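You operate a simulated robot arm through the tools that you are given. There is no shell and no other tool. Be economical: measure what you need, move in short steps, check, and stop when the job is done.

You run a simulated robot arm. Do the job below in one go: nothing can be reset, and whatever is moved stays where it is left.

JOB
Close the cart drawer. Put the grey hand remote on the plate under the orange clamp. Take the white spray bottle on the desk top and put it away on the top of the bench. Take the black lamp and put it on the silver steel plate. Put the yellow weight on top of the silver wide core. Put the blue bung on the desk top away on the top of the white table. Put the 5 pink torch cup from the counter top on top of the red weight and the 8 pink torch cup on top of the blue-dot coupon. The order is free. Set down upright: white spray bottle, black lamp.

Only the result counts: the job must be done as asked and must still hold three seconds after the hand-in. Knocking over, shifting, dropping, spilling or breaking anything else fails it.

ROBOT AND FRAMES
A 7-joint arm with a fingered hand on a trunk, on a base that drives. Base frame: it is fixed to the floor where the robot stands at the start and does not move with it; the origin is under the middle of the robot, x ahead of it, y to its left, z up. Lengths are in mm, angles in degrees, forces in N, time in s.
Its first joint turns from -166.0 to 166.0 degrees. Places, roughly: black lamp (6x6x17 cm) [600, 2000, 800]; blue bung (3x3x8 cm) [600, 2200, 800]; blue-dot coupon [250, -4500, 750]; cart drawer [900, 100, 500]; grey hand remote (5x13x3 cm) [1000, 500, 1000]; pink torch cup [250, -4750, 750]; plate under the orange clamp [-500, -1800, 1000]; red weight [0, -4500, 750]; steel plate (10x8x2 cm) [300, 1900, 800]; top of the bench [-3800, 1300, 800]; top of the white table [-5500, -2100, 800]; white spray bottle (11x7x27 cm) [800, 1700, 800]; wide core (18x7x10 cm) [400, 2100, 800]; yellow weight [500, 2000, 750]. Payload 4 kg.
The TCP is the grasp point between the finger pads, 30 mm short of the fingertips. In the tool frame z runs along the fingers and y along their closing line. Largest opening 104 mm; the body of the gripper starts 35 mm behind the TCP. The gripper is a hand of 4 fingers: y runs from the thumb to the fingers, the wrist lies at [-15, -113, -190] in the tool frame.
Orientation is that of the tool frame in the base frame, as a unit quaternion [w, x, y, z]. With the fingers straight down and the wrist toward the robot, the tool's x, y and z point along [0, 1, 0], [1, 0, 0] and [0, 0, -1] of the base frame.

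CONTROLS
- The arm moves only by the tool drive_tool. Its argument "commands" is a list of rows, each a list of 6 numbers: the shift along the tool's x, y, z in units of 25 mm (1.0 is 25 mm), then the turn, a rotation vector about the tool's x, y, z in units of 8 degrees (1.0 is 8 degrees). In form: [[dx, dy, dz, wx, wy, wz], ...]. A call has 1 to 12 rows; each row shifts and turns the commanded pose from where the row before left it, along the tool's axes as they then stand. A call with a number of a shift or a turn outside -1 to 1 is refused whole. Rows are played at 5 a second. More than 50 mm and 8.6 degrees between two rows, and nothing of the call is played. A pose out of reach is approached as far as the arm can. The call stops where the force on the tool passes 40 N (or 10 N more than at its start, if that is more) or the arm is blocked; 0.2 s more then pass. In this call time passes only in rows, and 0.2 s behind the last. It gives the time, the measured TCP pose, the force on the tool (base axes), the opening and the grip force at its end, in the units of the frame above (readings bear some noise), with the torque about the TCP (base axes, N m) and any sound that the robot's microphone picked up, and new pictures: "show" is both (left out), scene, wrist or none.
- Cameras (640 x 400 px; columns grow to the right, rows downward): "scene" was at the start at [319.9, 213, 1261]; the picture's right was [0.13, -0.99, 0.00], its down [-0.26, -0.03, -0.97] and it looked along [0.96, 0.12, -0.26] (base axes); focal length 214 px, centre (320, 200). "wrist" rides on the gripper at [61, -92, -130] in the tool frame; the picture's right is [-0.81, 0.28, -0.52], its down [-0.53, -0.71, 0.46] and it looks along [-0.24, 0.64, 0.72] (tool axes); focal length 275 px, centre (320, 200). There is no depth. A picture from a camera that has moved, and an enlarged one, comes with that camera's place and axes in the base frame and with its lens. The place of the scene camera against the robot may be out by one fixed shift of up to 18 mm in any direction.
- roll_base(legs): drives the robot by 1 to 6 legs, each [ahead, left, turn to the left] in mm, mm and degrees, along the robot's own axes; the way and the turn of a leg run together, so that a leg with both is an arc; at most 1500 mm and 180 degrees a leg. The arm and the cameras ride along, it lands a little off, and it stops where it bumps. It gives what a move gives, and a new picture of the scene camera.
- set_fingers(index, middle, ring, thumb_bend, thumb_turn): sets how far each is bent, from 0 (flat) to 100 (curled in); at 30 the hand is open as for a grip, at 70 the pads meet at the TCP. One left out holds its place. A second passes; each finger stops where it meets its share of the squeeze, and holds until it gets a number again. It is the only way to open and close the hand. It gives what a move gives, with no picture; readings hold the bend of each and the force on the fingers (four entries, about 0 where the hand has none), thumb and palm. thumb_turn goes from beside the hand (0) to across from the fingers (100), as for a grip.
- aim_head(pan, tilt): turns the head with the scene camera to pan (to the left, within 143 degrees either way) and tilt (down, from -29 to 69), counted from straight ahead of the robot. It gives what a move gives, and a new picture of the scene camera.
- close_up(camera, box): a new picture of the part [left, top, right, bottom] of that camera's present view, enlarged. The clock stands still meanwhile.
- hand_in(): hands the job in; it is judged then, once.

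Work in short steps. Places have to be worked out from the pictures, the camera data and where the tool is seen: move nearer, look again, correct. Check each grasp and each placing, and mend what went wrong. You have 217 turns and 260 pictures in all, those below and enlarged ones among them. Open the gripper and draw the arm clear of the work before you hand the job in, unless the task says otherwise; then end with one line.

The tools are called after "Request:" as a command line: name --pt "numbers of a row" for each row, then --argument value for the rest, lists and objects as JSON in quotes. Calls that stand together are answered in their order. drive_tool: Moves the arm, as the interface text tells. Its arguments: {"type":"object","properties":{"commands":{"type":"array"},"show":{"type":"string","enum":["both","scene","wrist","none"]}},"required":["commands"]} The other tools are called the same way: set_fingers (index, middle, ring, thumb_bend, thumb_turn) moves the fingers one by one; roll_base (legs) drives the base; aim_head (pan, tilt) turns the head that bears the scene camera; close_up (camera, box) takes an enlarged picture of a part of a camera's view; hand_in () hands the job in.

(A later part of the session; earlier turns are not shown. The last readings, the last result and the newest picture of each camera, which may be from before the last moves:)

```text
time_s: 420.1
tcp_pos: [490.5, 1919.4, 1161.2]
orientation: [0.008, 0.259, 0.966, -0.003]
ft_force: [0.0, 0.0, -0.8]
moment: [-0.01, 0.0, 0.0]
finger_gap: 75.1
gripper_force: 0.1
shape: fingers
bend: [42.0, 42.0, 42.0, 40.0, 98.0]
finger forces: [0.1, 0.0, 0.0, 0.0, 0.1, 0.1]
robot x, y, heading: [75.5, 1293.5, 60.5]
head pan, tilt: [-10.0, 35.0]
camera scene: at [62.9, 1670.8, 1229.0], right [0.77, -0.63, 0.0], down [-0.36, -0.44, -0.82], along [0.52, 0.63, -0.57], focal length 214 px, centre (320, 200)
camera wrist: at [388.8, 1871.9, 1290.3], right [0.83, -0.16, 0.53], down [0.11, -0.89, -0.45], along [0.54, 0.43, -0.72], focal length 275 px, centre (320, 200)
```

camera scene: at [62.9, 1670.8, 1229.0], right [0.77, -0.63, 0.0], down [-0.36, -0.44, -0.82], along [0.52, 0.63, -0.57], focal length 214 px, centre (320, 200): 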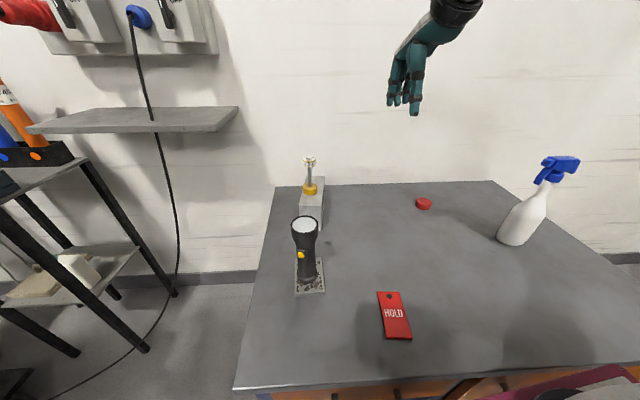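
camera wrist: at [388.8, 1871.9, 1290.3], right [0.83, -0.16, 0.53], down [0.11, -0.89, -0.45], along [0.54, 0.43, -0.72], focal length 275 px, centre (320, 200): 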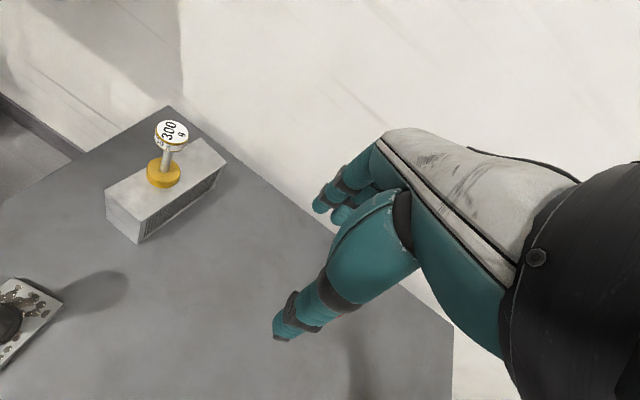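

I zoom on the bottle and bring the hand nearer to see it from above.

Request:
drive_tool --pt "-1 -0.2 0 0 0 0" --pt "-1 -0.2 0 0 0 0" --pt "-1 -0.2 0 0 0 0" --pt "-1 -0.2 0 0 0 0" --pt "-1 -0.2 0 0 0 0" --pt "-1 -0.2 0 0 0 0" --pt "-1 -0.2 0 0 0 0" --pt "-1 -0.2 0 0 0 0" --pt "-1 -0.2 0 0 0 0" --pt "-1 -0.2 0 0 0 0" --show "both"

Request:
close_up --camera "scene" --box '[470, 130, 610, 260]'

```text
time_s: 422.3
tcp_pos: [679.9, 1750.6, 1163.7]
orientation: [0.007, 0.258, 0.966, -0.004]
ft_force: [-0.5, 0.7, -0.4]
moment: [0.0, 0.02, -0.01]
finger_gap: 75.2
gripper_force: 0.0
shape: fingers
bend: [42.0, 42.0, 42.0, 40.0, 98.0]
finger forces: [0.0, 0.0, 0.0, 0.0, 0.0, 0.0]
robot x, y, heading: [78.6, 1296.2, 60.7]
head pan, tilt: [-10.0, 35.0]
camera scene: at [62.9, 1670.8, 1229.0], right [0.77, -0.63, 0.0], down [-0.36, -0.44, -0.82], along [0.52, 0.63, -0.57], focal length 214 px, centre (320, 200)
camera wrist: at [579.1, 1703.8, 1293.9], right [0.83, -0.16, 0.53], down [0.11, -0.89, -0.45], along [0.54, 0.43, -0.72], focal length 275 px, centre (320, 200)
```

scene: 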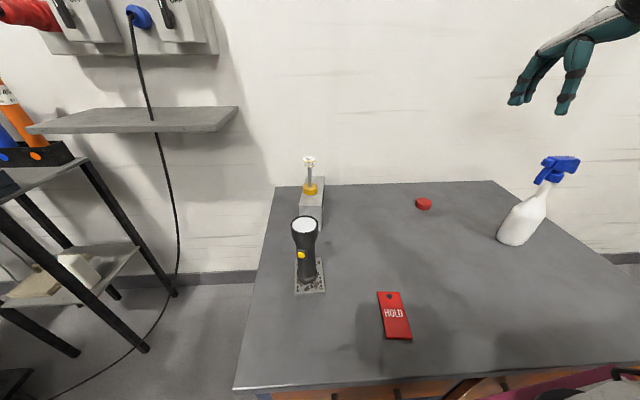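
wrist: 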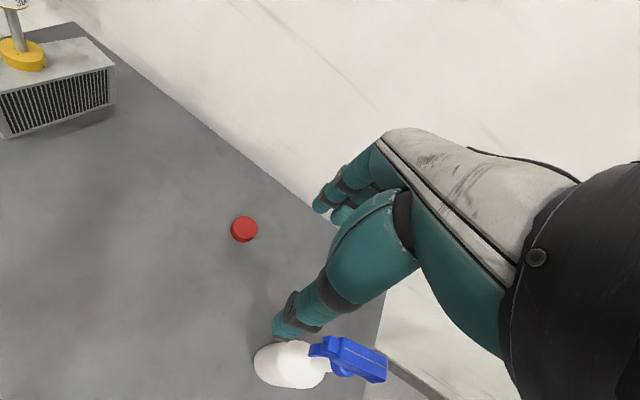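

```text
3.08 times, centred on (540, 195) of scene
camera zoom: at [62.9, 1670.8, 1229.0], right [0.77, -0.63, 0.0], down [-0.36, -0.44, -0.82], along [0.52, 0.63, -0.57], focal length 660 px, centre (-357, 215)
```

zoom: 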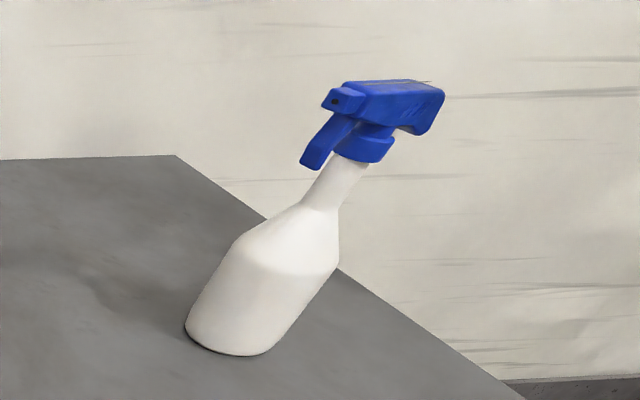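

The head lies along (0.92,-0.40), centre about (793,1668), top ≈1020. I turn the tool 6° to close across it and move above it with the hand open.

Request:
set_fingers --index 30 --middle 30 --ring 30 --thumb_bend 30

Request:
drive_tool --pt "-0.94 -0.1 0 0 0 -0.4" --pt "-0.94 -0.1 0 0 0 -0.4" --pt "-0.94 -0.1 0 0 0 0" --pt "-0.94 -0.1 0 0 0 0" --pt "-0.94 -0.1 0 0 0 0" --pt "-0.9 -0.1 0 0 0 0" --show "both"

Request:
close_up --camera "scene" --box '[470, 60, 640, 260]'

```text
time_s: 423.3
tcp_pos: [680.6, 1750.4, 1164.6]
orientation: [0.007, 0.259, 0.966, -0.002]
ft_force: [0.2, -0.5, 0.0]
moment: [0.02, -0.03, 0.01]
finger_gap: 102.8
gripper_force: 0.1
shape: fingers
bend: [30.0, 30.0, 30.0, 30.0, 98.0]
finger forces: [0.1, 0.1, 0.0, 0.0, 0.1, 0.1]
robot x, y, heading: [78.3, 1295.7, 60.9]
head pan, tilt: [-10.0, 35.0]
```

```text
time_s: 424.7
tcp_pos: [802.9, 1676.9, 1167.4]
orientation: [0.007, 0.205, 0.979, -0.003]
ft_force: [0.0, 0.1, 0.6]
moment: [0.04, -0.04, -0.03]
finger_gap: 103.1
gripper_force: 0.0
shape: fingers
bend: [30.0, 30.0, 30.0, 30.0, 98.0]
finger forces: [0.0, 0.0, 0.1, 0.1, 0.0, 0.0]
robot x, y, heading: [75.0, 1294.4, 60.7]
head pan, tilt: [-10.0, 35.0]
camera scene: at [62.8, 1670.5, 1229.1], right [0.77, -0.63, 0.0], down [-0.36, -0.44, -0.82], along [0.52, 0.63, -0.57], focal length 214 px, centre (320, 200)
camera wrist: at [707.9, 1619.8, 1297.9], right [0.85, -0.07, 0.53], down [0.21, -0.87, -0.44], along [0.49, 0.49, -0.72], focal length 275 px, centre (320, 200)
```

scene: 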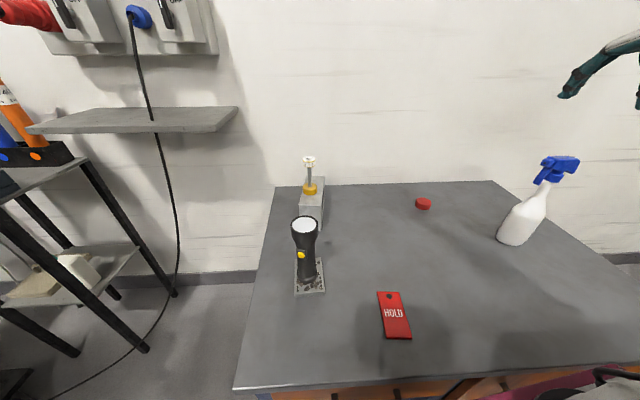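
wrist: 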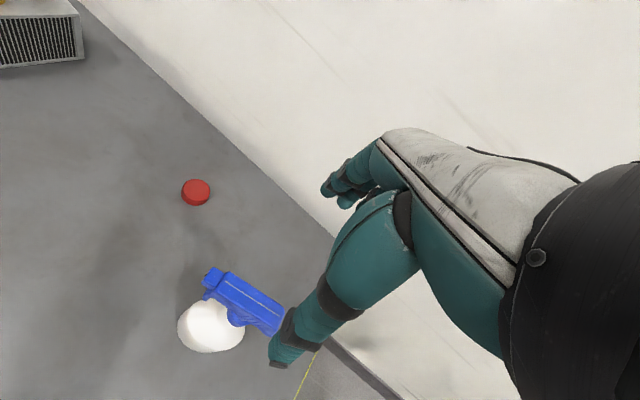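

```text
2.00 times, centred on (555, 160) of scene
camera zoom: at [62.8, 1670.5, 1229.1], right [0.77, -0.63, 0.0], down [-0.36, -0.44, -0.82], along [0.52, 0.63, -0.57], focal length 429 px, centre (-150, 280)
```

zoom: 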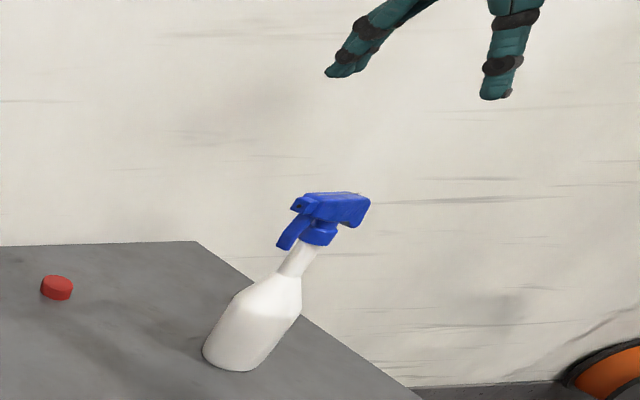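

Seen from above: head centre (800,1673), axis about (.86,-.51). I trim the yaw 4°, centre, and lower to just above.

Request:
drive_tool --pt "0.05 -0.2 0 0 0 0.5" --pt "0 0 1 0 0 0" --pt "0 0 1 0 0 0" --pt "0 0 1 0 0 0" --pt "0 0 1 0 0 0" --show "wrist"

Request:
close_up --camera "scene" --box '[470, 60, 640, 260]'

```text
time_s: 425.9
tcp_pos: [800.6, 1672.1, 1067.9]
orientation: [0.007, 0.239, 0.971, -0.003]
ft_force: [0.3, -0.9, 0.0]
moment: [-0.03, 0.0, 0.01]
finger_gap: 103.0
gripper_force: 0.2
shape: fingers
bend: [30.0, 30.0, 30.0, 30.0, 98.0]
finger forces: [0.0, 0.1, 0.0, 0.0, 0.0, 0.1]
robot x, y, heading: [79.3, 1294.3, 60.6]
head pan, tilt: [-10.0, 35.0]
camera wrist: at [700.9, 1621.2, 1196.9], right [0.84, -0.13, 0.53], down [0.15, -0.88, -0.45], along [0.52, 0.45, -0.72], focal length 275 px, centre (320, 200)
```

wrist: 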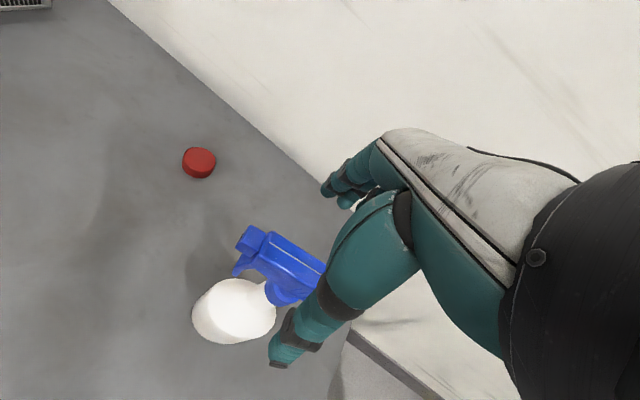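

```text
2.00 times, centred on (555, 160) of scene
camera zoom: at [63.2, 1670.7, 1229.1], right [0.77, -0.63, 0.0], down [-0.36, -0.44, -0.82], along [0.52, 0.63, -0.57], focal length 429 px, centre (-150, 280)
```

zoom: 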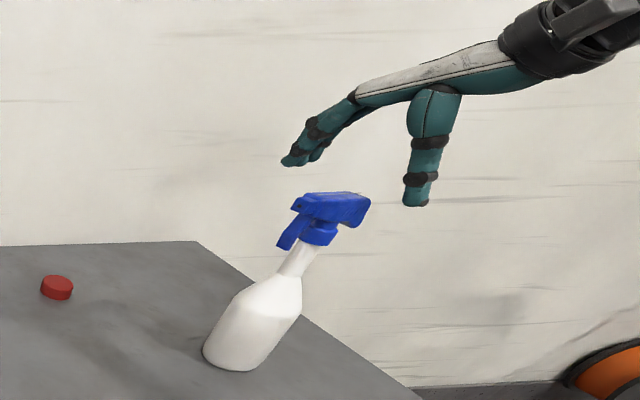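

Well aligned. I lower to z≈990 (palm just above the head) and close gently.

Request:
drive_tool --pt "0.1 0.1 1 0 0 0" --pt "0 0 1 0 0 0" --pt "0 0 0.5 0 0 0" --pt "0 0 0.4 0 0 0" --show "wrist"

Request:
close_up --camera "scene" --box '[470, 60, 640, 260]'

```text
time_s: 426.9
tcp_pos: [799.2, 1676.5, 994.0]
orientation: [0.008, 0.24, 0.971, -0.003]
ft_force: [1.0, -1.3, -0.6]
moment: [-0.05, 0.03, -0.01]
finger_gap: 103.1
gripper_force: 0.1
shape: fingers
bend: [30.0, 30.0, 30.0, 30.0, 98.0]
finger forces: [0.0, 0.1, 0.1, 0.1, 0.0, 0.0]
robot x, y, heading: [82.2, 1297.7, 60.5]
head pan, tilt: [-10.0, 35.0]
camera wrist: at [701.6, 1625.5, 1124.1], right [0.84, -0.13, 0.53], down [0.15, -0.88, -0.45], along [0.52, 0.45, -0.72], focal length 275 px, centre (320, 200)
```

wrist: 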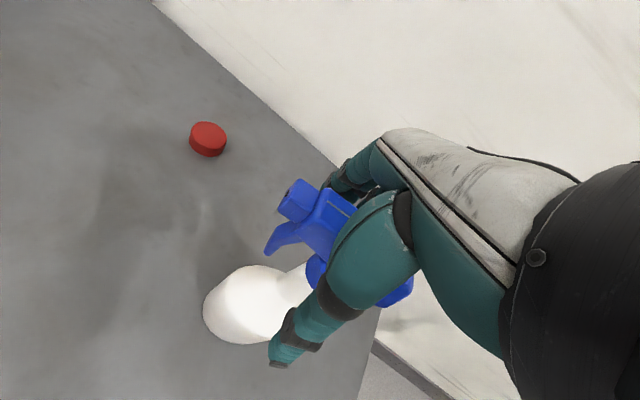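

```text
2.00 times, centred on (555, 160) of scene
camera zoom: at [63.2, 1670.6, 1229.1], right [0.77, -0.63, 0.0], down [-0.36, -0.44, -0.82], along [0.52, 0.63, -0.57], focal length 429 px, centre (-150, 280)
```

zoom: 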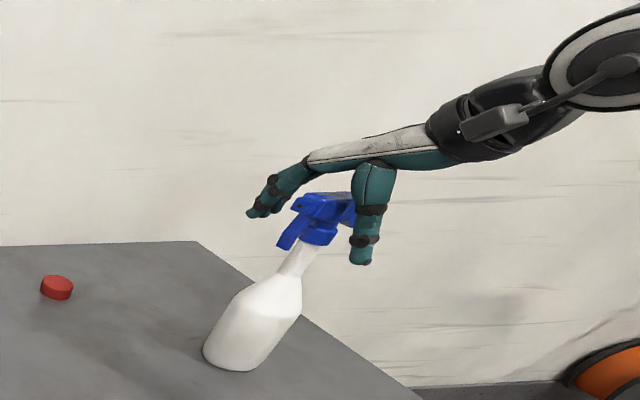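

Palm is just above the head with the fingers on either side. I close.

Request:
set_fingers --index 72 --middle 72 --ring 72 --thumb_bend 72

Request:
close_up --camera "scene" --box '[470, 60, 640, 260]'

Request:
drive_tool --pt "0 0 -0.4 0 0 0" --pt "0 0 -0.8 0 0 0" --show "wrist"

Request:
close_up --camera "scene" --box '[470, 60, 640, 260]'

```text
time_s: 427.9
tcp_pos: [800.3, 1676.6, 995.6]
orientation: [0.007, 0.239, 0.971, -0.003]
ft_force: [-0.3, -1.2, 0.7]
moment: [0.07, -0.12, 0.01]
finger_gap: 1.5
gripper_force: 7.6
shape: fingers
bend: [72.0, 67.0, 71.0, 69.0, 95.0]
finger forces: [2.2, 4.1, 1.8, 0.0, 7.6, 0.1]
robot x, y, heading: [77.0, 1294.5, 60.8]
head pan, tilt: [-10.0, 35.0]
```

```text
2.00 times, centred on (555, 160) of scene
camera zoom: at [63.3, 1670.7, 1229.0], right [0.77, -0.63, 0.0], down [-0.36, -0.44, -0.82], along [0.52, 0.63, -0.57], focal length 429 px, centre (-150, 280)
```

zoom: 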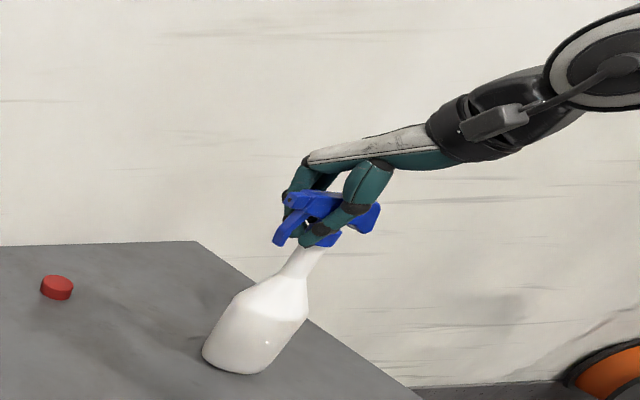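

```text
time_s: 428.5
tcp_pos: [800.2, 1675.4, 1025.0]
orientation: [0.006, 0.24, 0.971, -0.003]
ft_force: [-0.5, 0.5, -4.0]
moment: [0.11, -0.01, 0.0]
finger_gap: 1.4
gripper_force: 7.0
shape: fingers
bend: [72.0, 67.0, 72.0, 69.0, 96.0]
finger forces: [3.4, 3.4, 1.4, 0.1, 6.7, 0.0]
robot x, y, heading: [80.7, 1291.2, 60.8]
head pan, tilt: [-10.0, 35.0]
camera wrist: at [702.1, 1625.3, 1155.2], right [0.84, -0.13, 0.53], down [0.15, -0.88, -0.45], along [0.52, 0.45, -0.72], focal length 275 px, centre (320, 200)
```

wrist: 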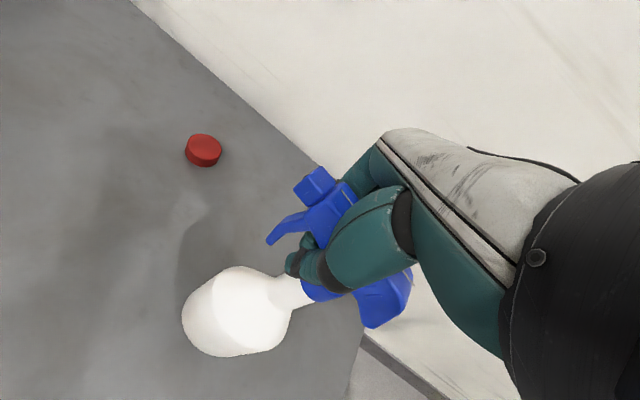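

```text
2.00 times, centred on (555, 160) of scene
camera zoom: at [63.4, 1670.7, 1229.0], right [0.77, -0.63, 0.0], down [-0.36, -0.44, -0.82], along [0.52, 0.63, -0.57], focal length 429 px, centre (-150, 280)
```

zoom: 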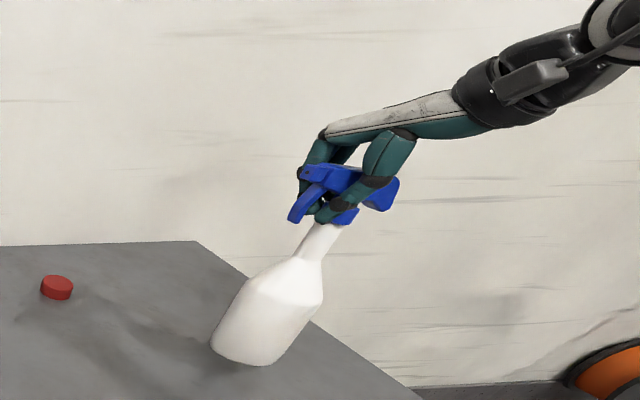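

The bottle hangs from the hand (≈4 N). I tighten slightly, raise it, and check its attitude.

Request:
set_fingers --index 74 --middle 76 --ring 76 --thumb_bend 76

Request:
drive_tool --pt "0 0 -1 0 0 0" --pt "0 0 -1 0 0 0" --pt "0 0 -1 0 0 0" --pt "0 0 -1 0 0 0" --pt "0 0 -1 0 0 0" --pt "0 0 -1 0 0 0" --show "both"

Request:
aim_head --pan -25 --tilt 15

Request:
close_up --camera "scene" --box '[380, 60, 620, 260]'

```text
time_s: 429.5
tcp_pos: [800.4, 1676.8, 1025.1]
orientation: [0.008, 0.24, 0.971, -0.002]
ft_force: [0.1, -0.2, -4.0]
moment: [0.1, -0.03, 0.0]
finger_gap: 0.0
gripper_force: 14.5
shape: fingers
bend: [74.0, 74.0, 75.0, 72.0, 94.0]
finger forces: [5.2, 6.3, 4.4, 0.0, 13.0, 0.0]
robot x, y, heading: [76.2, 1295.7, 60.8]
head pan, tilt: [-10.0, 35.0]
```

```text
time_s: 430.9
tcp_pos: [797.8, 1674.1, 1175.3]
orientation: [0.007, 0.24, 0.971, -0.003]
ft_force: [0.8, 0.2, -3.9]
moment: [0.07, -0.03, 0.01]
finger_gap: 0.0
gripper_force: 14.3
shape: fingers
bend: [74.0, 74.0, 75.0, 72.0, 94.0]
finger forces: [5.1, 6.1, 4.4, 0.1, 12.7, 0.0]
robot x, y, heading: [80.3, 1294.4, 60.8]
head pan, tilt: [-10.0, 35.0]
camera scene: at [63.4, 1670.7, 1229.1], right [0.77, -0.63, 0.0], down [-0.36, -0.44, -0.82], along [0.52, 0.63, -0.57], focal length 214 px, centre (320, 200)
camera wrist: at [699.0, 1624.5, 1304.8], right [0.84, -0.13, 0.53], down [0.15, -0.88, -0.45], along [0.52, 0.45, -0.72], focal length 275 px, centre (320, 200)
```

scene: 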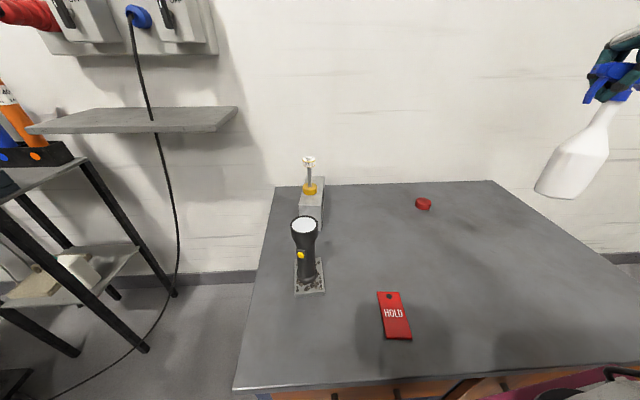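
wrist: 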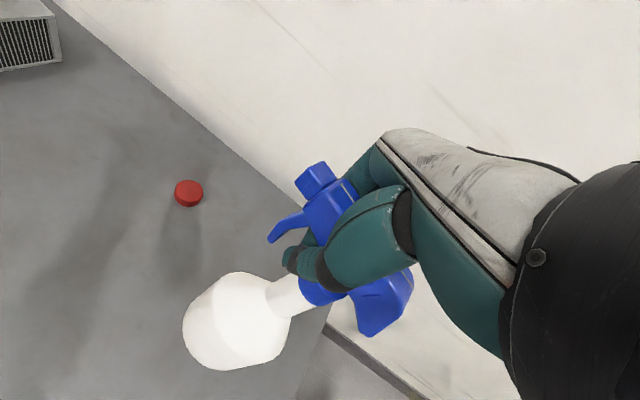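

```text
time_s: 431.7
tcp_pos: [797.7, 1674.7, 1174.2]
orientation: [0.008, 0.24, 0.971, -0.002]
ft_force: [0.0, 0.4, -4.1]
moment: [0.11, 0.02, -0.03]
finger_gap: 0.2
gripper_force: 14.3
shape: fingers
bend: [74.0, 74.0, 75.0, 72.0, 94.0]
finger forces: [5.2, 6.1, 4.3, 0.0, 12.6, 0.0]
robot x, y, heading: [77.2, 1295.4, 60.6]
head pan, tilt: [-25.0, 15.0]
camera scene: at [83.4, 1657.1, 1261.0], right [0.58, -0.81, 0.0], down [-0.21, -0.15, -0.97], along [0.78, 0.56, -0.26], focal length 214 px, centre (320, 200)
```

scene: 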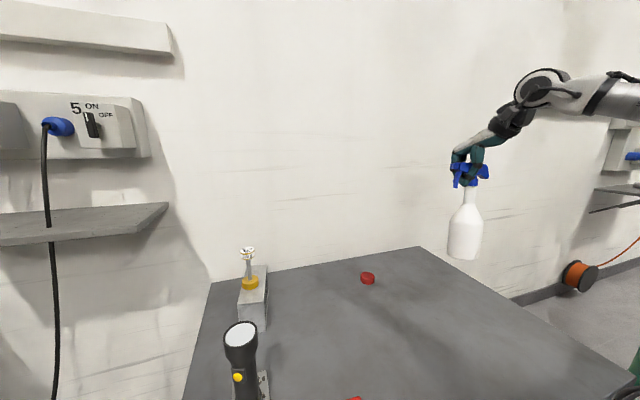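

```text
2.00 times, centred on (500, 160) of scene
camera zoom: at [83.4, 1657.1, 1261.0], right [0.58, -0.81, 0.0], down [-0.21, -0.15, -0.97], along [0.78, 0.56, -0.26], focal length 429 px, centre (-40, 280)
```

zoom: 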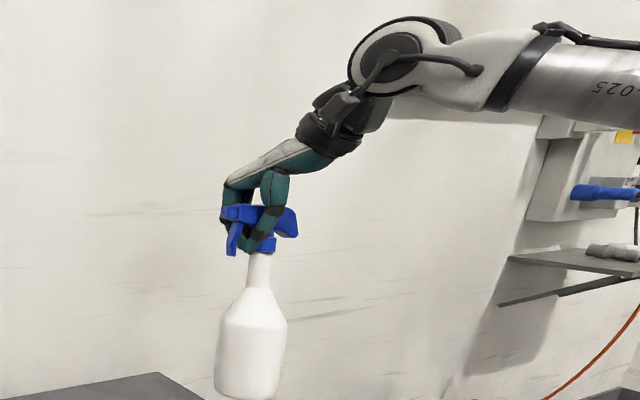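

The bottle hangs upright, base ≈ z 925. I back away from the desk and turn left to face along the cross aisle toward the bench.

Request:
roll_base --legs '[[-560, 0, 0]]'

Request:
roll_base --legs '[[0, 0, 82]]'

Request:
aim_head --pan 15 --tilt 15

```text
time_s: 434.9
tcp_pos: [528.0, 1198.8, 1174.5]
orientation: [0.007, 0.237, 0.972, -0.002]
ft_force: [0.2, 0.4, -5.0]
moment: [0.08, -0.05, 0.0]
finger_gap: 0.0
gripper_force: 14.0
shape: fingers
bend: [74.0, 74.0, 75.0, 72.0, 94.0]
finger forces: [5.3, 6.0, 4.4, 0.2, 12.7, 0.0]
robot x, y, heading: [-188.9, 814.7, 61.1]
head pan, tilt: [-25.0, 15.0]
camera scene: at [-186.2, 1176.4, 1261.0], right [0.59, -0.81, 0.0], down [-0.21, -0.15, -0.97], along [0.78, 0.57, -0.26], focal length 214 px, centre (320, 200)
```

scene: 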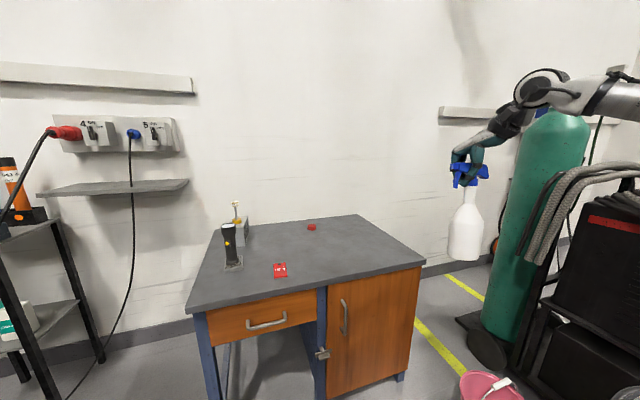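

```text
time_s: 438.8
tcp_pos: [-466.9, 1580.7, 1176.4]
orientation: [0.008, -0.454, 0.891, 0.002]
ft_force: [0.4, 0.5, -4.2]
moment: [0.08, 0.05, 0.03]
finger_gap: 0.0
gripper_force: 14.6
shape: fingers
bend: [74.0, 74.0, 75.0, 72.0, 94.0]
finger forces: [5.7, 6.3, 4.2, 0.1, 13.7, 0.0]
robot x, y, heading: [-191.3, 815.0, 142.5]
head pan, tilt: [-25.0, 15.0]
camera scene: at [-576.6, 897.7, 1261.1], right [0.89, 0.46, 0.01], down [0.13, -0.24, -0.96], along [-0.44, 0.85, -0.27], focal length 214 px, centre (320, 200)
```

scene: 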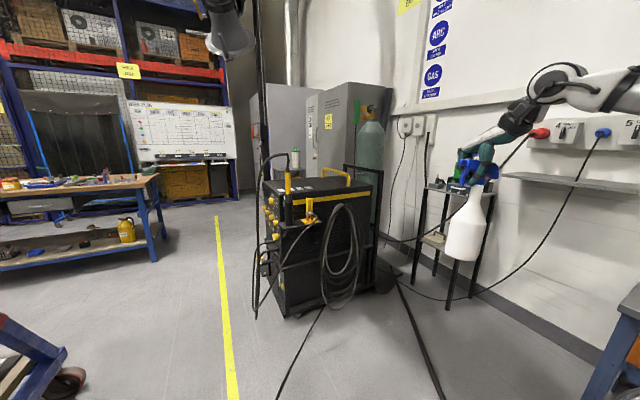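

```text
time_s: 439.9
tcp_pos: [-452.4, 1570.7, 1181.0]
orientation: [0.005, -0.455, 0.891, 0.009]
ft_force: [0.4, 0.0, -3.7]
moment: [0.08, 0.07, 0.02]
finger_gap: 0.0
gripper_force: 14.6
shape: fingers
bend: [74.0, 74.0, 75.0, 72.0, 94.0]
finger forces: [5.4, 6.1, 4.0, 0.1, 13.9, 0.0]
robot x, y, heading: [-187.6, 810.5, 142.6]
head pan, tilt: [15.0, 15.0]
camera scene: at [-619.7, 850.7, 1260.9], right [0.38, 0.92, 0.0], down [0.25, -0.11, -0.96], along [-0.89, 0.37, -0.28], focal length 214 px, centre (320, 200)
```

scene: 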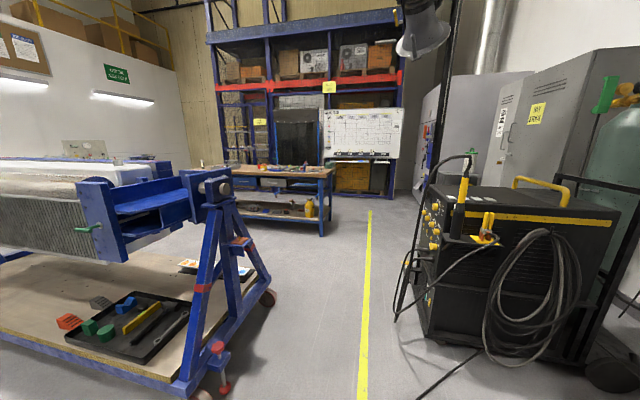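

The bench's right end looks free. I first bring the bottle to the centre in front of me, to pass the pole and welder safely.

Request:
drive_tool --pt "0.9 0.15 0 0 0 0" --pt "0.9 0.15 0 0 0 0" --pt "0.9 0.15 0 0 0 0" --pt "0.9 0.15 0 0 0 0" --pt "0.9 0.15 0 0 0 0" --pt "0.9 0.15 0 0 0 0" --pt "0.9 0.15 0 0 0 0" --pt "0.9 0.15 0 0 0 0" --pt "0.9 0.15 0 0 0 0" --pt "0.9 0.15 0 0 0 0" --pt "0.9 0.15 0 0 0 0" --pt "0.9 0.15 0 0 0 0" --show "none"

Request:
drive_tool --pt "0.9 0.1 0 0 0 0" --pt "0.9 0.1 0 0 0 0" --pt "0.9 0.1 0 0 0 0" --pt "0.9 0.1 0 0 0 0" --pt "0.9 0 0 0 0 0" --pt "0.9 0 0 0 0 0" --show "both"

```text
time_s: 442.4
tcp_pos: [-648.4, 1379.0, 1179.3]
orientation: [0.005, -0.454, 0.891, 0.011]
ft_force: [0.4, -0.4, -4.5]
moment: [0.1, 0.02, 0.01]
finger_gap: 0.0
gripper_force: 14.8
shape: fingers
bend: [74.0, 74.0, 75.0, 72.0, 94.0]
finger forces: [5.4, 5.7, 4.0, 0.1, 13.5, 0.0]
robot x, y, heading: [-190.8, 814.3, 142.5]
head pan, tilt: [15.0, 15.0]
```

```text
time_s: 443.9
tcp_pos: [-735.8, 1275.6, 1174.5]
orientation: [0.005, -0.454, 0.891, 0.011]
ft_force: [1.0, -0.2, -4.7]
moment: [0.05, 0.06, 0.03]
finger_gap: 0.0
gripper_force: 14.1
shape: fingers
bend: [74.0, 75.0, 75.0, 72.0, 94.0]
finger forces: [5.2, 5.9, 3.9, 0.1, 13.5, 0.1]
robot x, y, heading: [-193.5, 814.4, 142.5]
head pan, tilt: [15.0, 15.0]
camera scene: at [-619.7, 850.7, 1260.9], right [0.38, 0.92, 0.0], down [0.25, -0.11, -0.96], along [-0.89, 0.37, -0.28], focal length 214 px, centre (320, 200)
camera wrist: at [-698.0, 1170.1, 1303.5], right [0.26, 0.8, 0.54], down [0.89, 0.02, -0.46], along [-0.38, 0.59, -0.71], focal length 275 px, centre (320, 200)
```

scene: 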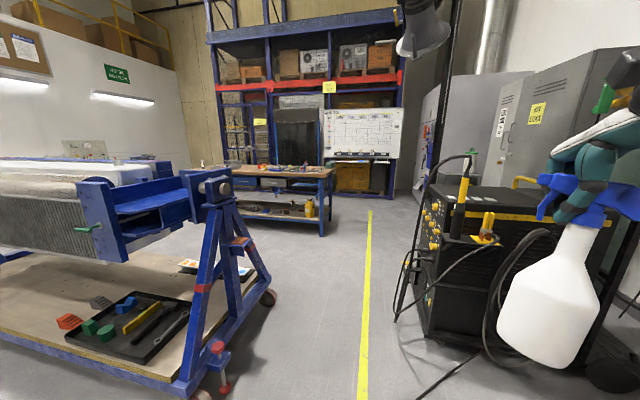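
wrist: 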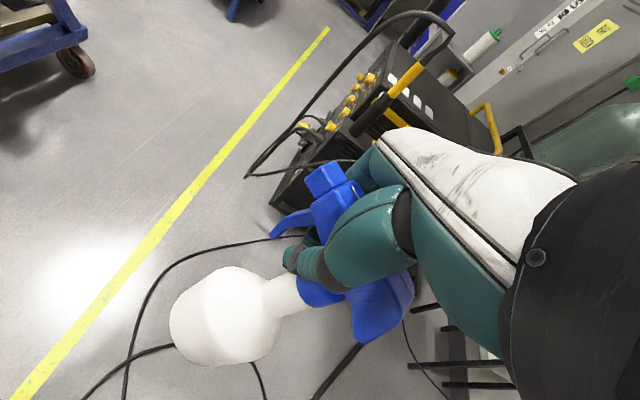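

Request:
roll_base --legs '[[1100, 420, 0], [1100, 100, 0]]'

Request:
aim_head --pan 10 --tilt 25

```text
time_s: 455.2
tcp_pos: [-2781.5, 2276.6, 1174.7]
orientation: [0.006, -0.442, 0.897, 0.01]
ft_force: [0.6, -0.3, -4.4]
moment: [0.09, 0.09, 0.04]
finger_gap: 0.1
gripper_force: 14.0
shape: fingers
bend: [74.0, 75.0, 75.0, 72.0, 94.0]
finger forces: [5.2, 5.9, 3.4, 0.0, 13.1, 0.0]
robot x, y, heading: [-2249.8, 1802.1, 140.9]
head pan, tilt: [15.0, 15.0]
camera scene: at [-2661.7, 1837.0, 1261.0], right [0.41, 0.91, 0.0], down [0.24, -0.11, -0.97], along [-0.88, 0.39, -0.26], focal length 214 px, centre (320, 200)
```

scene: 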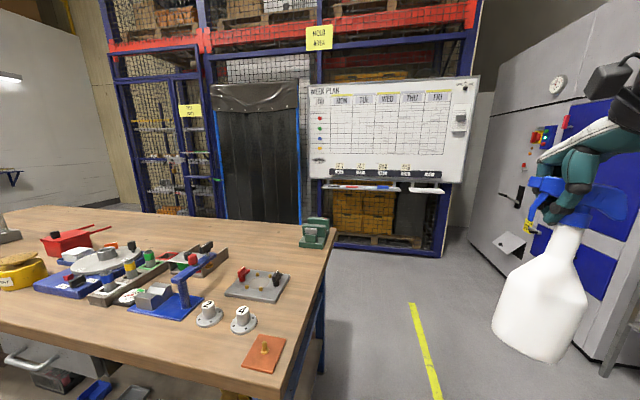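

```text
time_s: 455.9
tcp_pos: [-2781.5, 2278.4, 1173.9]
orientation: [0.003, -0.442, 0.897, 0.01]
ft_force: [-0.3, -0.2, -5.2]
moment: [0.06, 0.07, 0.01]
finger_gap: 0.0
gripper_force: 13.7
shape: fingers
bend: [74.0, 75.0, 75.0, 72.0, 94.0]
finger forces: [5.1, 6.0, 3.5, 0.0, 13.1, 0.0]
robot x, y, heading: [-2250.8, 1796.2, 140.8]
head pan, tilt: [10.0, 25.0]
```

I've picked a free spot on the bench near (-3505,2010). The last head move came without a picture, so I check whether any pictures remain.

Request:
close_up --camera "scene" --box '[200, 150, 440, 350]'

```text
refused: no pictures are left
```

No pictures remain, so I proceed on measured numbers. I raise the bottle 60 mm, move the base 188 ahead, then 600 left, in front of the chosen spot.

Request:
drive_tool --pt "0 0 -0.8 0 0 0" --pt "0 0 -0.8 0 0 0" --pt "0 0 -0.8 0 0 0" --show "none"

Request:
roll_base --legs '[[188, 0, 0]]'

Request:
roll_base --legs '[[0, 600, 0]]'

```text
time_s: 456.7
tcp_pos: [-2781.3, 2276.7, 1235.8]
orientation: [0.004, -0.443, 0.897, 0.009]
ft_force: [-0.2, -0.4, -4.5]
moment: [0.09, 0.07, 0.04]
finger_gap: 0.0
gripper_force: 13.9
shape: fingers
bend: [74.0, 75.0, 75.0, 72.0, 94.0]
finger forces: [5.1, 6.0, 3.6, 0.0, 13.1, 0.0]
robot x, y, heading: [-2252.6, 1801.4, 140.7]
head pan, tilt: [10.0, 25.0]
no pictures are left
```

```text
time_s: 458.3
tcp_pos: [-2930.2, 2395.4, 1234.4]
orientation: [0.005, -0.443, 0.896, 0.01]
ft_force: [0.0, 0.3, -3.5]
moment: [0.1, 0.05, 0.0]
finger_gap: 0.0
gripper_force: 13.9
shape: fingers
bend: [74.0, 75.0, 75.0, 72.0, 94.0]
finger forces: [5.3, 5.9, 3.5, 0.2, 13.2, 0.0]
robot x, y, heading: [-2398.3, 1921.0, 141.0]
head pan, tilt: [10.0, 25.0]
```

```text
time_s: 461.8
tcp_pos: [-3300.0, 1922.0, 1234.3]
orientation: [0.005, -0.443, 0.897, 0.009]
ft_force: [0.8, -0.5, -3.9]
moment: [0.08, 0.06, 0.02]
finger_gap: 0.0
gripper_force: 14.0
shape: fingers
bend: [74.0, 75.0, 75.0, 72.0, 94.0]
finger forces: [5.2, 5.9, 3.3, 0.0, 12.9, 0.1]
robot x, y, heading: [-2768.0, 1448.9, 141.3]
head pan, tilt: [10.0, 25.0]
stopped in leg 1: the robot was blocked; the commanded pose is now the measured one
```

The base met something at the very end of that leg, at the wanted place. I ease 10 mm back right, then extend the arm over the spot at safe height.

Request:
roll_base --legs '[[0, -10, 0]]'

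Request:
drive_tool --pt "0.288 0.962 0 0 0 0" --pt "0.288 0.962 0 0 0 0" --pt "0.288 0.962 0 0 0 0" --pt "0.288 0.962 0 0 0 0" --pt "0.288 0.962 0 0 0 0" --pt "0.288 0.962 0 0 0 0" --pt "0.288 0.962 0 0 0 0" --pt "0.288 0.962 0 0 0 0" --pt "0.288 0.962 0 0 0 0" --show "none"

```text
time_s: 462.5
tcp_pos: [-3294.6, 1929.1, 1234.4]
orientation: [0.004, -0.443, 0.896, 0.01]
ft_force: [1.0, 0.0, -4.1]
moment: [0.07, 0.06, 0.0]
finger_gap: 0.0
gripper_force: 13.5
shape: fingers
bend: [74.0, 75.0, 76.0, 72.0, 94.0]
finger forces: [5.1, 6.0, 3.4, 0.0, 13.1, 0.0]
robot x, y, heading: [-2762.6, 1457.9, 141.2]
head pan, tilt: [10.0, 25.0]
```

```text
time_s: 464.5
tcp_pos: [-3505.6, 2009.5, 1239.4]
orientation: [0.005, -0.443, 0.896, 0.01]
ft_force: [1.0, -1.0, -4.5]
moment: [0.08, 0.04, 0.04]
finger_gap: 0.0
gripper_force: 13.6
shape: fingers
bend: [74.0, 75.0, 75.0, 72.0, 94.0]
finger forces: [5.2, 5.4, 3.6, 0.1, 13.1, 0.0]
robot x, y, heading: [-2764.0, 1456.1, 141.3]
head pan, tilt: [10.0, 25.0]
no pictures are left
```

Over the spot. I lower toward the expected contact at z≈1026, first to about 1064.

Request:
drive_tool --pt "0 0 1 0 0 0" --pt "0 0 1 0 0 0" --pt "0 0 1 0 0 0" --pt "0 0 1 0 0 0" --pt "0 0 1 0 0 0" --pt "0 0 1 0 0 0" --pt "0 0 1 0 0 0" --show "none"

Request:
drive_tool --pt "0 0 0.3 0 0 0" --pt "0 0 0.3 0 0 0" --show "none"

Request:
drive_tool --pt "0 0 0.2 0 0 0" --pt "0 0 0.2 0 0 0" --show "none"

```text
time_s: 466.1
tcp_pos: [-3507.3, 2014.0, 1066.2]
orientation: [0.002, -0.443, 0.896, 0.012]
ft_force: [-7.0, -0.9, 26.5]
moment: [0.06, 0.17, -0.03]
finger_gap: 0.0
gripper_force: 13.9
shape: fingers
bend: [74.0, 76.0, 76.0, 73.0, 95.0]
finger forces: [0.1, 3.3, 0.2, 0.1, 4.3, 20.9]
robot x, y, heading: [-2767.0, 1457.3, 141.0]
head pan, tilt: [10.0, 25.0]
no pictures are left
```

```text
time_s: 466.5
tcp_pos: [-3508.7, 2012.7, 1067.4]
orientation: [-0.001, -0.444, 0.896, 0.016]
ft_force: [-3.4, -2.0, 12.9]
moment: [0.1, 0.1, -0.04]
finger_gap: 0.0
gripper_force: 9.4
shape: fingers
bend: [74.0, 76.0, 76.0, 73.0, 95.0]
finger forces: [0.0, 2.4, 0.1, 0.0, 4.0, 11.7]
robot x, y, heading: [-2766.3, 1456.8, 141.1]
head pan, tilt: [10.0, 25.0]
stopped in row 1: the force on the tool passed its limit at 48 N (the readings are from after the stop); the commanded pose is now the measured one
no pictures are left
```

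```text
time_s: 467.0
tcp_pos: [-3511.0, 2012.4, 1066.1]
orientation: [-0.004, -0.446, 0.895, 0.018]
ft_force: [-3.0, -0.7, 12.2]
moment: [0.04, 0.04, -0.02]
finger_gap: 0.0
gripper_force: 9.0
shape: fingers
bend: [74.0, 76.0, 76.0, 73.0, 95.0]
finger forces: [0.0, 1.8, 0.1, 0.0, 3.9, 11.6]
robot x, y, heading: [-2762.9, 1457.1, 141.0]
head pan, tilt: [10.0, 25.0]
stopped in row 2: the force on the tool passed its limit at 45 N (the readings are from after the stop); the commanded pose is now the measured one
no pictures are left
```

Contact at z≈1066 with the palm bearing on the head: the bench top must be near z≈828 (consistent with the aisle views), and this spot is still free wood. I raise in small steps until the press is relieved.

Request:
drive_tool --pt "0 0 -0.12 0 0 0" --show "none"

Request:
drive_tool --pt "0 0 -0.12 0 0 0" --show "none"

```text
time_s: 467.4
tcp_pos: [-3509.9, 2012.7, 1065.8]
orientation: [-0.004, -0.446, 0.895, 0.018]
ft_force: [-3.3, -0.6, 5.3]
moment: [0.1, 0.12, -0.02]
finger_gap: 0.1
gripper_force: 7.2
shape: fingers
bend: [74.0, 76.0, 76.0, 73.0, 95.0]
finger forces: [0.0, 2.1, 0.1, 0.0, 3.6, 8.2]
robot x, y, heading: [-2767.1, 1457.6, 140.8]
head pan, tilt: [10.0, 25.0]
no pictures are left
```

```text
time_s: 467.8
tcp_pos: [-3508.5, 2011.0, 1068.1]
orientation: [-0.002, -0.445, 0.895, 0.016]
ft_force: [0.3, -0.1, -4.3]
moment: [0.09, 0.09, -0.02]
finger_gap: 0.0
gripper_force: 2.3
shape: fingers
bend: [74.0, 75.0, 76.0, 73.0, 95.0]
finger forces: [0.0, 1.5, 0.5, 0.0, 3.0, 0.2]
robot x, y, heading: [-2762.3, 1453.7, 141.0]
head pan, tilt: [10.0, 25.0]
no pictures are left
```

The bottle's weight is back on the hand after 2 mm, so its base is right at the surface. I lower 2 mm and open gradually.

Request:
drive_tool --pt "0 0 0.08 0 0 0" --show "none"

Request:
set_fingers --index 66 --middle 66 --ring 66 --thumb_bend 64

Request:
set_fingers --index 50 --middle 50 --ring 50 --thumb_bend 48

```text
time_s: 468.2
tcp_pos: [-3509.1, 2011.8, 1068.8]
orientation: [-0.004, -0.446, 0.895, 0.018]
ft_force: [-0.2, -0.2, -0.6]
moment: [0.07, 0.05, 0.01]
finger_gap: 0.0
gripper_force: 2.2
shape: fingers
bend: [74.0, 75.0, 76.0, 73.0, 95.0]
finger forces: [0.1, 1.5, 0.5, 0.0, 2.7, 0.9]
robot x, y, heading: [-2765.1, 1454.3, 141.1]
head pan, tilt: [10.0, 25.0]
no pictures are left
```

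```text
time_s: 469.2
tcp_pos: [-3509.8, 2011.7, 1068.3]
orientation: [-0.004, -0.445, 0.895, 0.018]
ft_force: [0.0, -0.6, 2.6]
moment: [0.0, 0.04, -0.02]
finger_gap: 11.5
gripper_force: 1.5
shape: fingers
bend: [66.0, 66.0, 66.0, 65.0, 97.0]
finger forces: [0.0, 0.0, 0.0, 0.0, 1.9, 1.4]
robot x, y, heading: [-2761.0, 1457.1, 141.0]
head pan, tilt: [10.0, 25.0]
```

```text
time_s: 470.2
tcp_pos: [-3510.4, 2011.6, 1068.6]
orientation: [-0.003, -0.446, 0.895, 0.016]
ft_force: [-0.1, 1.2, 0.3]
moment: [-0.05, 0.02, 0.03]
finger_gap: 55.5
gripper_force: 0.2
shape: fingers
bend: [50.0, 50.0, 50.0, 47.0, 98.0]
finger forces: [0.1, 0.0, 0.1, 0.0, 0.5, 0.0]
robot x, y, heading: [-2763.6, 1456.2, 141.2]
head pan, tilt: [10.0, 25.0]
```

Released without force. I open fully and verify by touch that the head is still under the palm.

Request:
set_fingers --index 28 --middle 28 --ring 28 --thumb_bend 28

Request:
drive_tool --pt "0 0 0.08 0 0 0" --show "none"

```text
time_s: 471.2
tcp_pos: [-3510.1, 2010.4, 1068.9]
orientation: [-0.004, -0.446, 0.895, 0.018]
ft_force: [-0.9, -0.3, -0.1]
moment: [0.02, -0.01, -0.03]
finger_gap: 107.4
gripper_force: 0.3
shape: fingers
bend: [28.0, 28.0, 28.0, 28.0, 98.0]
finger forces: [0.0, 0.0, 0.1, 0.0, 0.4, 0.0]
robot x, y, heading: [-2764.9, 1456.6, 141.3]
head pan, tilt: [10.0, 25.0]
```

```text
time_s: 471.6
tcp_pos: [-3510.2, 2011.7, 1065.8]
orientation: [-0.004, -0.446, 0.895, 0.018]
ft_force: [-0.4, 0.6, 0.4]
moment: [0.0, -0.01, 0.01]
finger_gap: 107.3
gripper_force: 0.1
shape: fingers
bend: [28.0, 28.0, 28.0, 28.0, 98.0]
finger forces: [0.1, 0.1, 0.0, 0.1, 0.4, 0.0]
robot x, y, heading: [-2765.9, 1456.9, 141.0]
head pan, tilt: [10.0, 25.0]
no pictures are left
```

Request:
drive_tool --pt "0 0 0.1 0 0 0" --show "none"

Request:
drive_tool --pt "0 0 0.1 0 0 0" --show "none"

```text
time_s: 472.0
tcp_pos: [-3511.6, 2011.8, 1062.7]
orientation: [-0.004, -0.447, 0.895, 0.018]
ft_force: [-0.3, -0.2, 1.1]
moment: [0.0, -0.02, 0.01]
finger_gap: 107.8
gripper_force: 0.1
shape: fingers
bend: [28.0, 28.0, 28.0, 28.0, 98.0]
finger forces: [0.0, 0.0, 0.0, 0.0, 0.4, 0.0]
robot x, y, heading: [-2764.7, 1454.2, 141.2]
head pan, tilt: [10.0, 25.0]
no pictures are left
```

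```text
time_s: 472.4
tcp_pos: [-3511.3, 2012.6, 1060.9]
orientation: [-0.004, -0.446, 0.895, 0.018]
ft_force: [-0.6, 0.0, 0.1]
moment: [0.0, 0.03, -0.01]
finger_gap: 107.7
gripper_force: 0.5
shape: fingers
bend: [28.0, 28.0, 28.0, 28.0, 98.0]
finger forces: [0.0, 0.1, 0.1, 0.0, 0.5, 0.2]
robot x, y, heading: [-2761.5, 1455.2, 141.3]
head pan, tilt: [10.0, 25.0]
no pictures are left
```

No palm contact yet at z 1061, which fits a bench top nearer 820. I probe a few mm further, gently.

Request:
drive_tool --pt "0 0 0.12 0 0 0" --show "none"

Request:
drive_tool --pt "0 0 0.12 0 0 0" --show "none"

Request:
drive_tool --pt "0 0 0.12 0 0 0" --show "none"

```text
time_s: 472.8
tcp_pos: [-3509.4, 2013.2, 1058.9]
orientation: [-0.004, -0.446, 0.895, 0.017]
ft_force: [-0.3, -0.1, 4.2]
moment: [-0.02, 0.02, -0.03]
finger_gap: 107.7
gripper_force: 2.0
shape: fingers
bend: [28.0, 28.0, 28.0, 28.0, 98.0]
finger forces: [0.0, 0.0, 0.0, 0.0, 1.6, 2.6]
robot x, y, heading: [-2765.1, 1454.1, 141.3]
head pan, tilt: [10.0, 25.0]
no pictures are left
```

```text
time_s: 473.2
tcp_pos: [-3510.2, 2012.7, 1055.6]
orientation: [-0.004, -0.445, 0.895, 0.018]
ft_force: [0.2, 0.3, 9.3]
moment: [-0.08, 0.05, -0.04]
finger_gap: 107.6
gripper_force: 5.0
shape: fingers
bend: [28.0, 28.0, 28.0, 28.0, 98.0]
finger forces: [0.0, 0.0, 0.1, 0.1, 3.5, 6.8]
robot x, y, heading: [-2764.0, 1457.2, 141.2]
head pan, tilt: [10.0, 25.0]
no pictures are left
```

```text
time_s: 473.6
tcp_pos: [-3511.3, 2013.4, 1054.7]
orientation: [-0.005, -0.446, 0.895, 0.019]
ft_force: [-0.1, 3.1, 27.0]
moment: [-0.24, 0.25, -0.06]
finger_gap: 107.6
gripper_force: 13.3
shape: fingers
bend: [28.0, 28.0, 28.0, 28.0, 97.0]
finger forces: [0.0, 0.0, 0.1, 0.0, 4.8, 21.8]
robot x, y, heading: [-2763.7, 1454.5, 140.8]
head pan, tilt: [10.0, 25.0]
no pictures are left
```

Firm vertical reaction through the palm: the bottle is standing upright, top ≈1090. I ease off, open the thumb and fingers wider, and rise slowly.

Request:
drive_tool --pt "0 0 -0.16 0 0 0" --show "none"

Request:
set_fingers --index 15 --middle 15 --ring 15 --thumb_bend 10

Request:
drive_tool --pt "0 0 -0.2 0 0 0" --pt "0 0 -0.2 0 0 0" --pt "0 0 -0.3 0 0 0" --show "none"

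```text
time_s: 474.0
tcp_pos: [-3510.8, 2012.3, 1054.9]
orientation: [-0.003, -0.446, 0.895, 0.016]
ft_force: [-1.5, 0.0, 12.2]
moment: [-0.04, 0.07, -0.11]
finger_gap: 107.9
gripper_force: 8.9
shape: fingers
bend: [28.0, 28.0, 28.0, 28.0, 97.0]
finger forces: [0.0, 0.0, 0.0, 0.1, 4.1, 12.6]
robot x, y, heading: [-2762.2, 1457.0, 141.2]
head pan, tilt: [10.0, 25.0]
no pictures are left
```

```text
time_s: 475.0
tcp_pos: [-3510.8, 2013.3, 1056.3]
orientation: [-0.004, -0.447, 0.895, 0.017]
ft_force: [-0.5, -0.8, 5.4]
moment: [0.01, 0.0, -0.05]
finger_gap: 139.3
gripper_force: 3.7
shape: fingers
bend: [15.0, 15.0, 15.0, 10.0, 97.0]
finger forces: [0.0, 0.0, 0.0, 0.0, 1.7, 6.2]
robot x, y, heading: [-2763.2, 1458.3, 141.0]
head pan, tilt: [10.0, 25.0]
```

```text
time_s: 475.8
tcp_pos: [-3509.4, 2010.8, 1072.4]
orientation: [-0.004, -0.445, 0.895, 0.017]
ft_force: [-0.9, -1.1, -0.1]
moment: [0.02, 0.03, -0.02]
finger_gap: 139.6
gripper_force: 0.1
shape: fingers
bend: [15.0, 15.0, 15.0, 10.0, 97.0]
finger forces: [0.2, 0.0, 0.0, 0.0, 0.3, 0.0]
robot x, y, heading: [-2760.8, 1457.6, 141.0]
head pan, tilt: [10.0, 25.0]
no pictures are left
```

Request:
drive_tool --pt "0 0 -0.3 0 0 0" --pt "0 0 -0.3 0 0 0" --show "none"

Request:
drive_tool --pt "0 0 -0.4 0 0 0" --pt "0 0 -0.4 0 0 0" --show "none"

```text
time_s: 476.4
tcp_pos: [-3510.6, 2011.8, 1088.7]
orientation: [-0.003, -0.446, 0.895, 0.017]
ft_force: [0.5, 0.6, -0.3]
moment: [0.0, -0.01, -0.03]
finger_gap: 139.6
gripper_force: 0.3
shape: fingers
bend: [15.0, 15.0, 15.0, 10.0, 97.0]
finger forces: [0.1, 0.0, 0.0, 0.0, 0.3, 0.1]
robot x, y, heading: [-2760.8, 1451.2, 141.2]
head pan, tilt: [10.0, 25.0]
no pictures are left
```

```text
time_s: 477.0
tcp_pos: [-3508.7, 2009.9, 1109.4]
orientation: [-0.004, -0.445, 0.895, 0.017]
ft_force: [0.1, -1.4, 0.0]
moment: [0.02, -0.01, 0.0]
finger_gap: 139.9
gripper_force: 0.1
shape: fingers
bend: [15.0, 15.0, 15.0, 10.0, 97.0]
finger forces: [0.1, 0.0, 0.0, 0.0, 0.3, 0.0]
robot x, y, heading: [-2763.4, 1453.8, 141.0]
head pan, tilt: [10.0, 25.0]
no pictures are left
```

Request:
drive_tool --pt "0 0 -0.4 0 0 0" --pt "0 0 -0.4 0 0 0" --show "none"

Request:
drive_tool --pt "0 0 -0.6 0 0 0" --pt "0 0 -0.8 0 0 0" --pt "0 0 -1 0 0 0" --pt "0 0 -1 0 0 0" --show "none"

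```text
time_s: 477.6
tcp_pos: [-3509.1, 2011.5, 1128.5]
orientation: [-0.003, -0.446, 0.895, 0.017]
ft_force: [0.3, -0.1, 0.3]
moment: [-0.01, 0.02, -0.01]
finger_gap: 139.7
gripper_force: 0.1
shape: fingers
bend: [15.0, 15.0, 15.0, 10.0, 97.0]
finger forces: [0.0, 0.0, 0.0, 0.0, 0.0, 0.0]
robot x, y, heading: [-2766.7, 1454.9, 141.2]
head pan, tilt: [10.0, 25.0]
no pictures are left
```

```text
time_s: 478.6
tcp_pos: [-3507.2, 2010.5, 1213.8]
orientation: [-0.004, -0.446, 0.895, 0.017]
ft_force: [0.2, -0.7, -1.1]
moment: [-0.02, 0.0, 0.01]
finger_gap: 139.8
gripper_force: 0.1
shape: fingers
bend: [15.0, 15.0, 15.0, 10.0, 97.0]
finger forces: [0.0, 0.0, 0.0, 0.0, 0.1, 0.0]
robot x, y, heading: [-2762.8, 1456.6, 140.8]
head pan, tilt: [10.0, 25.0]
no pictures are left
```

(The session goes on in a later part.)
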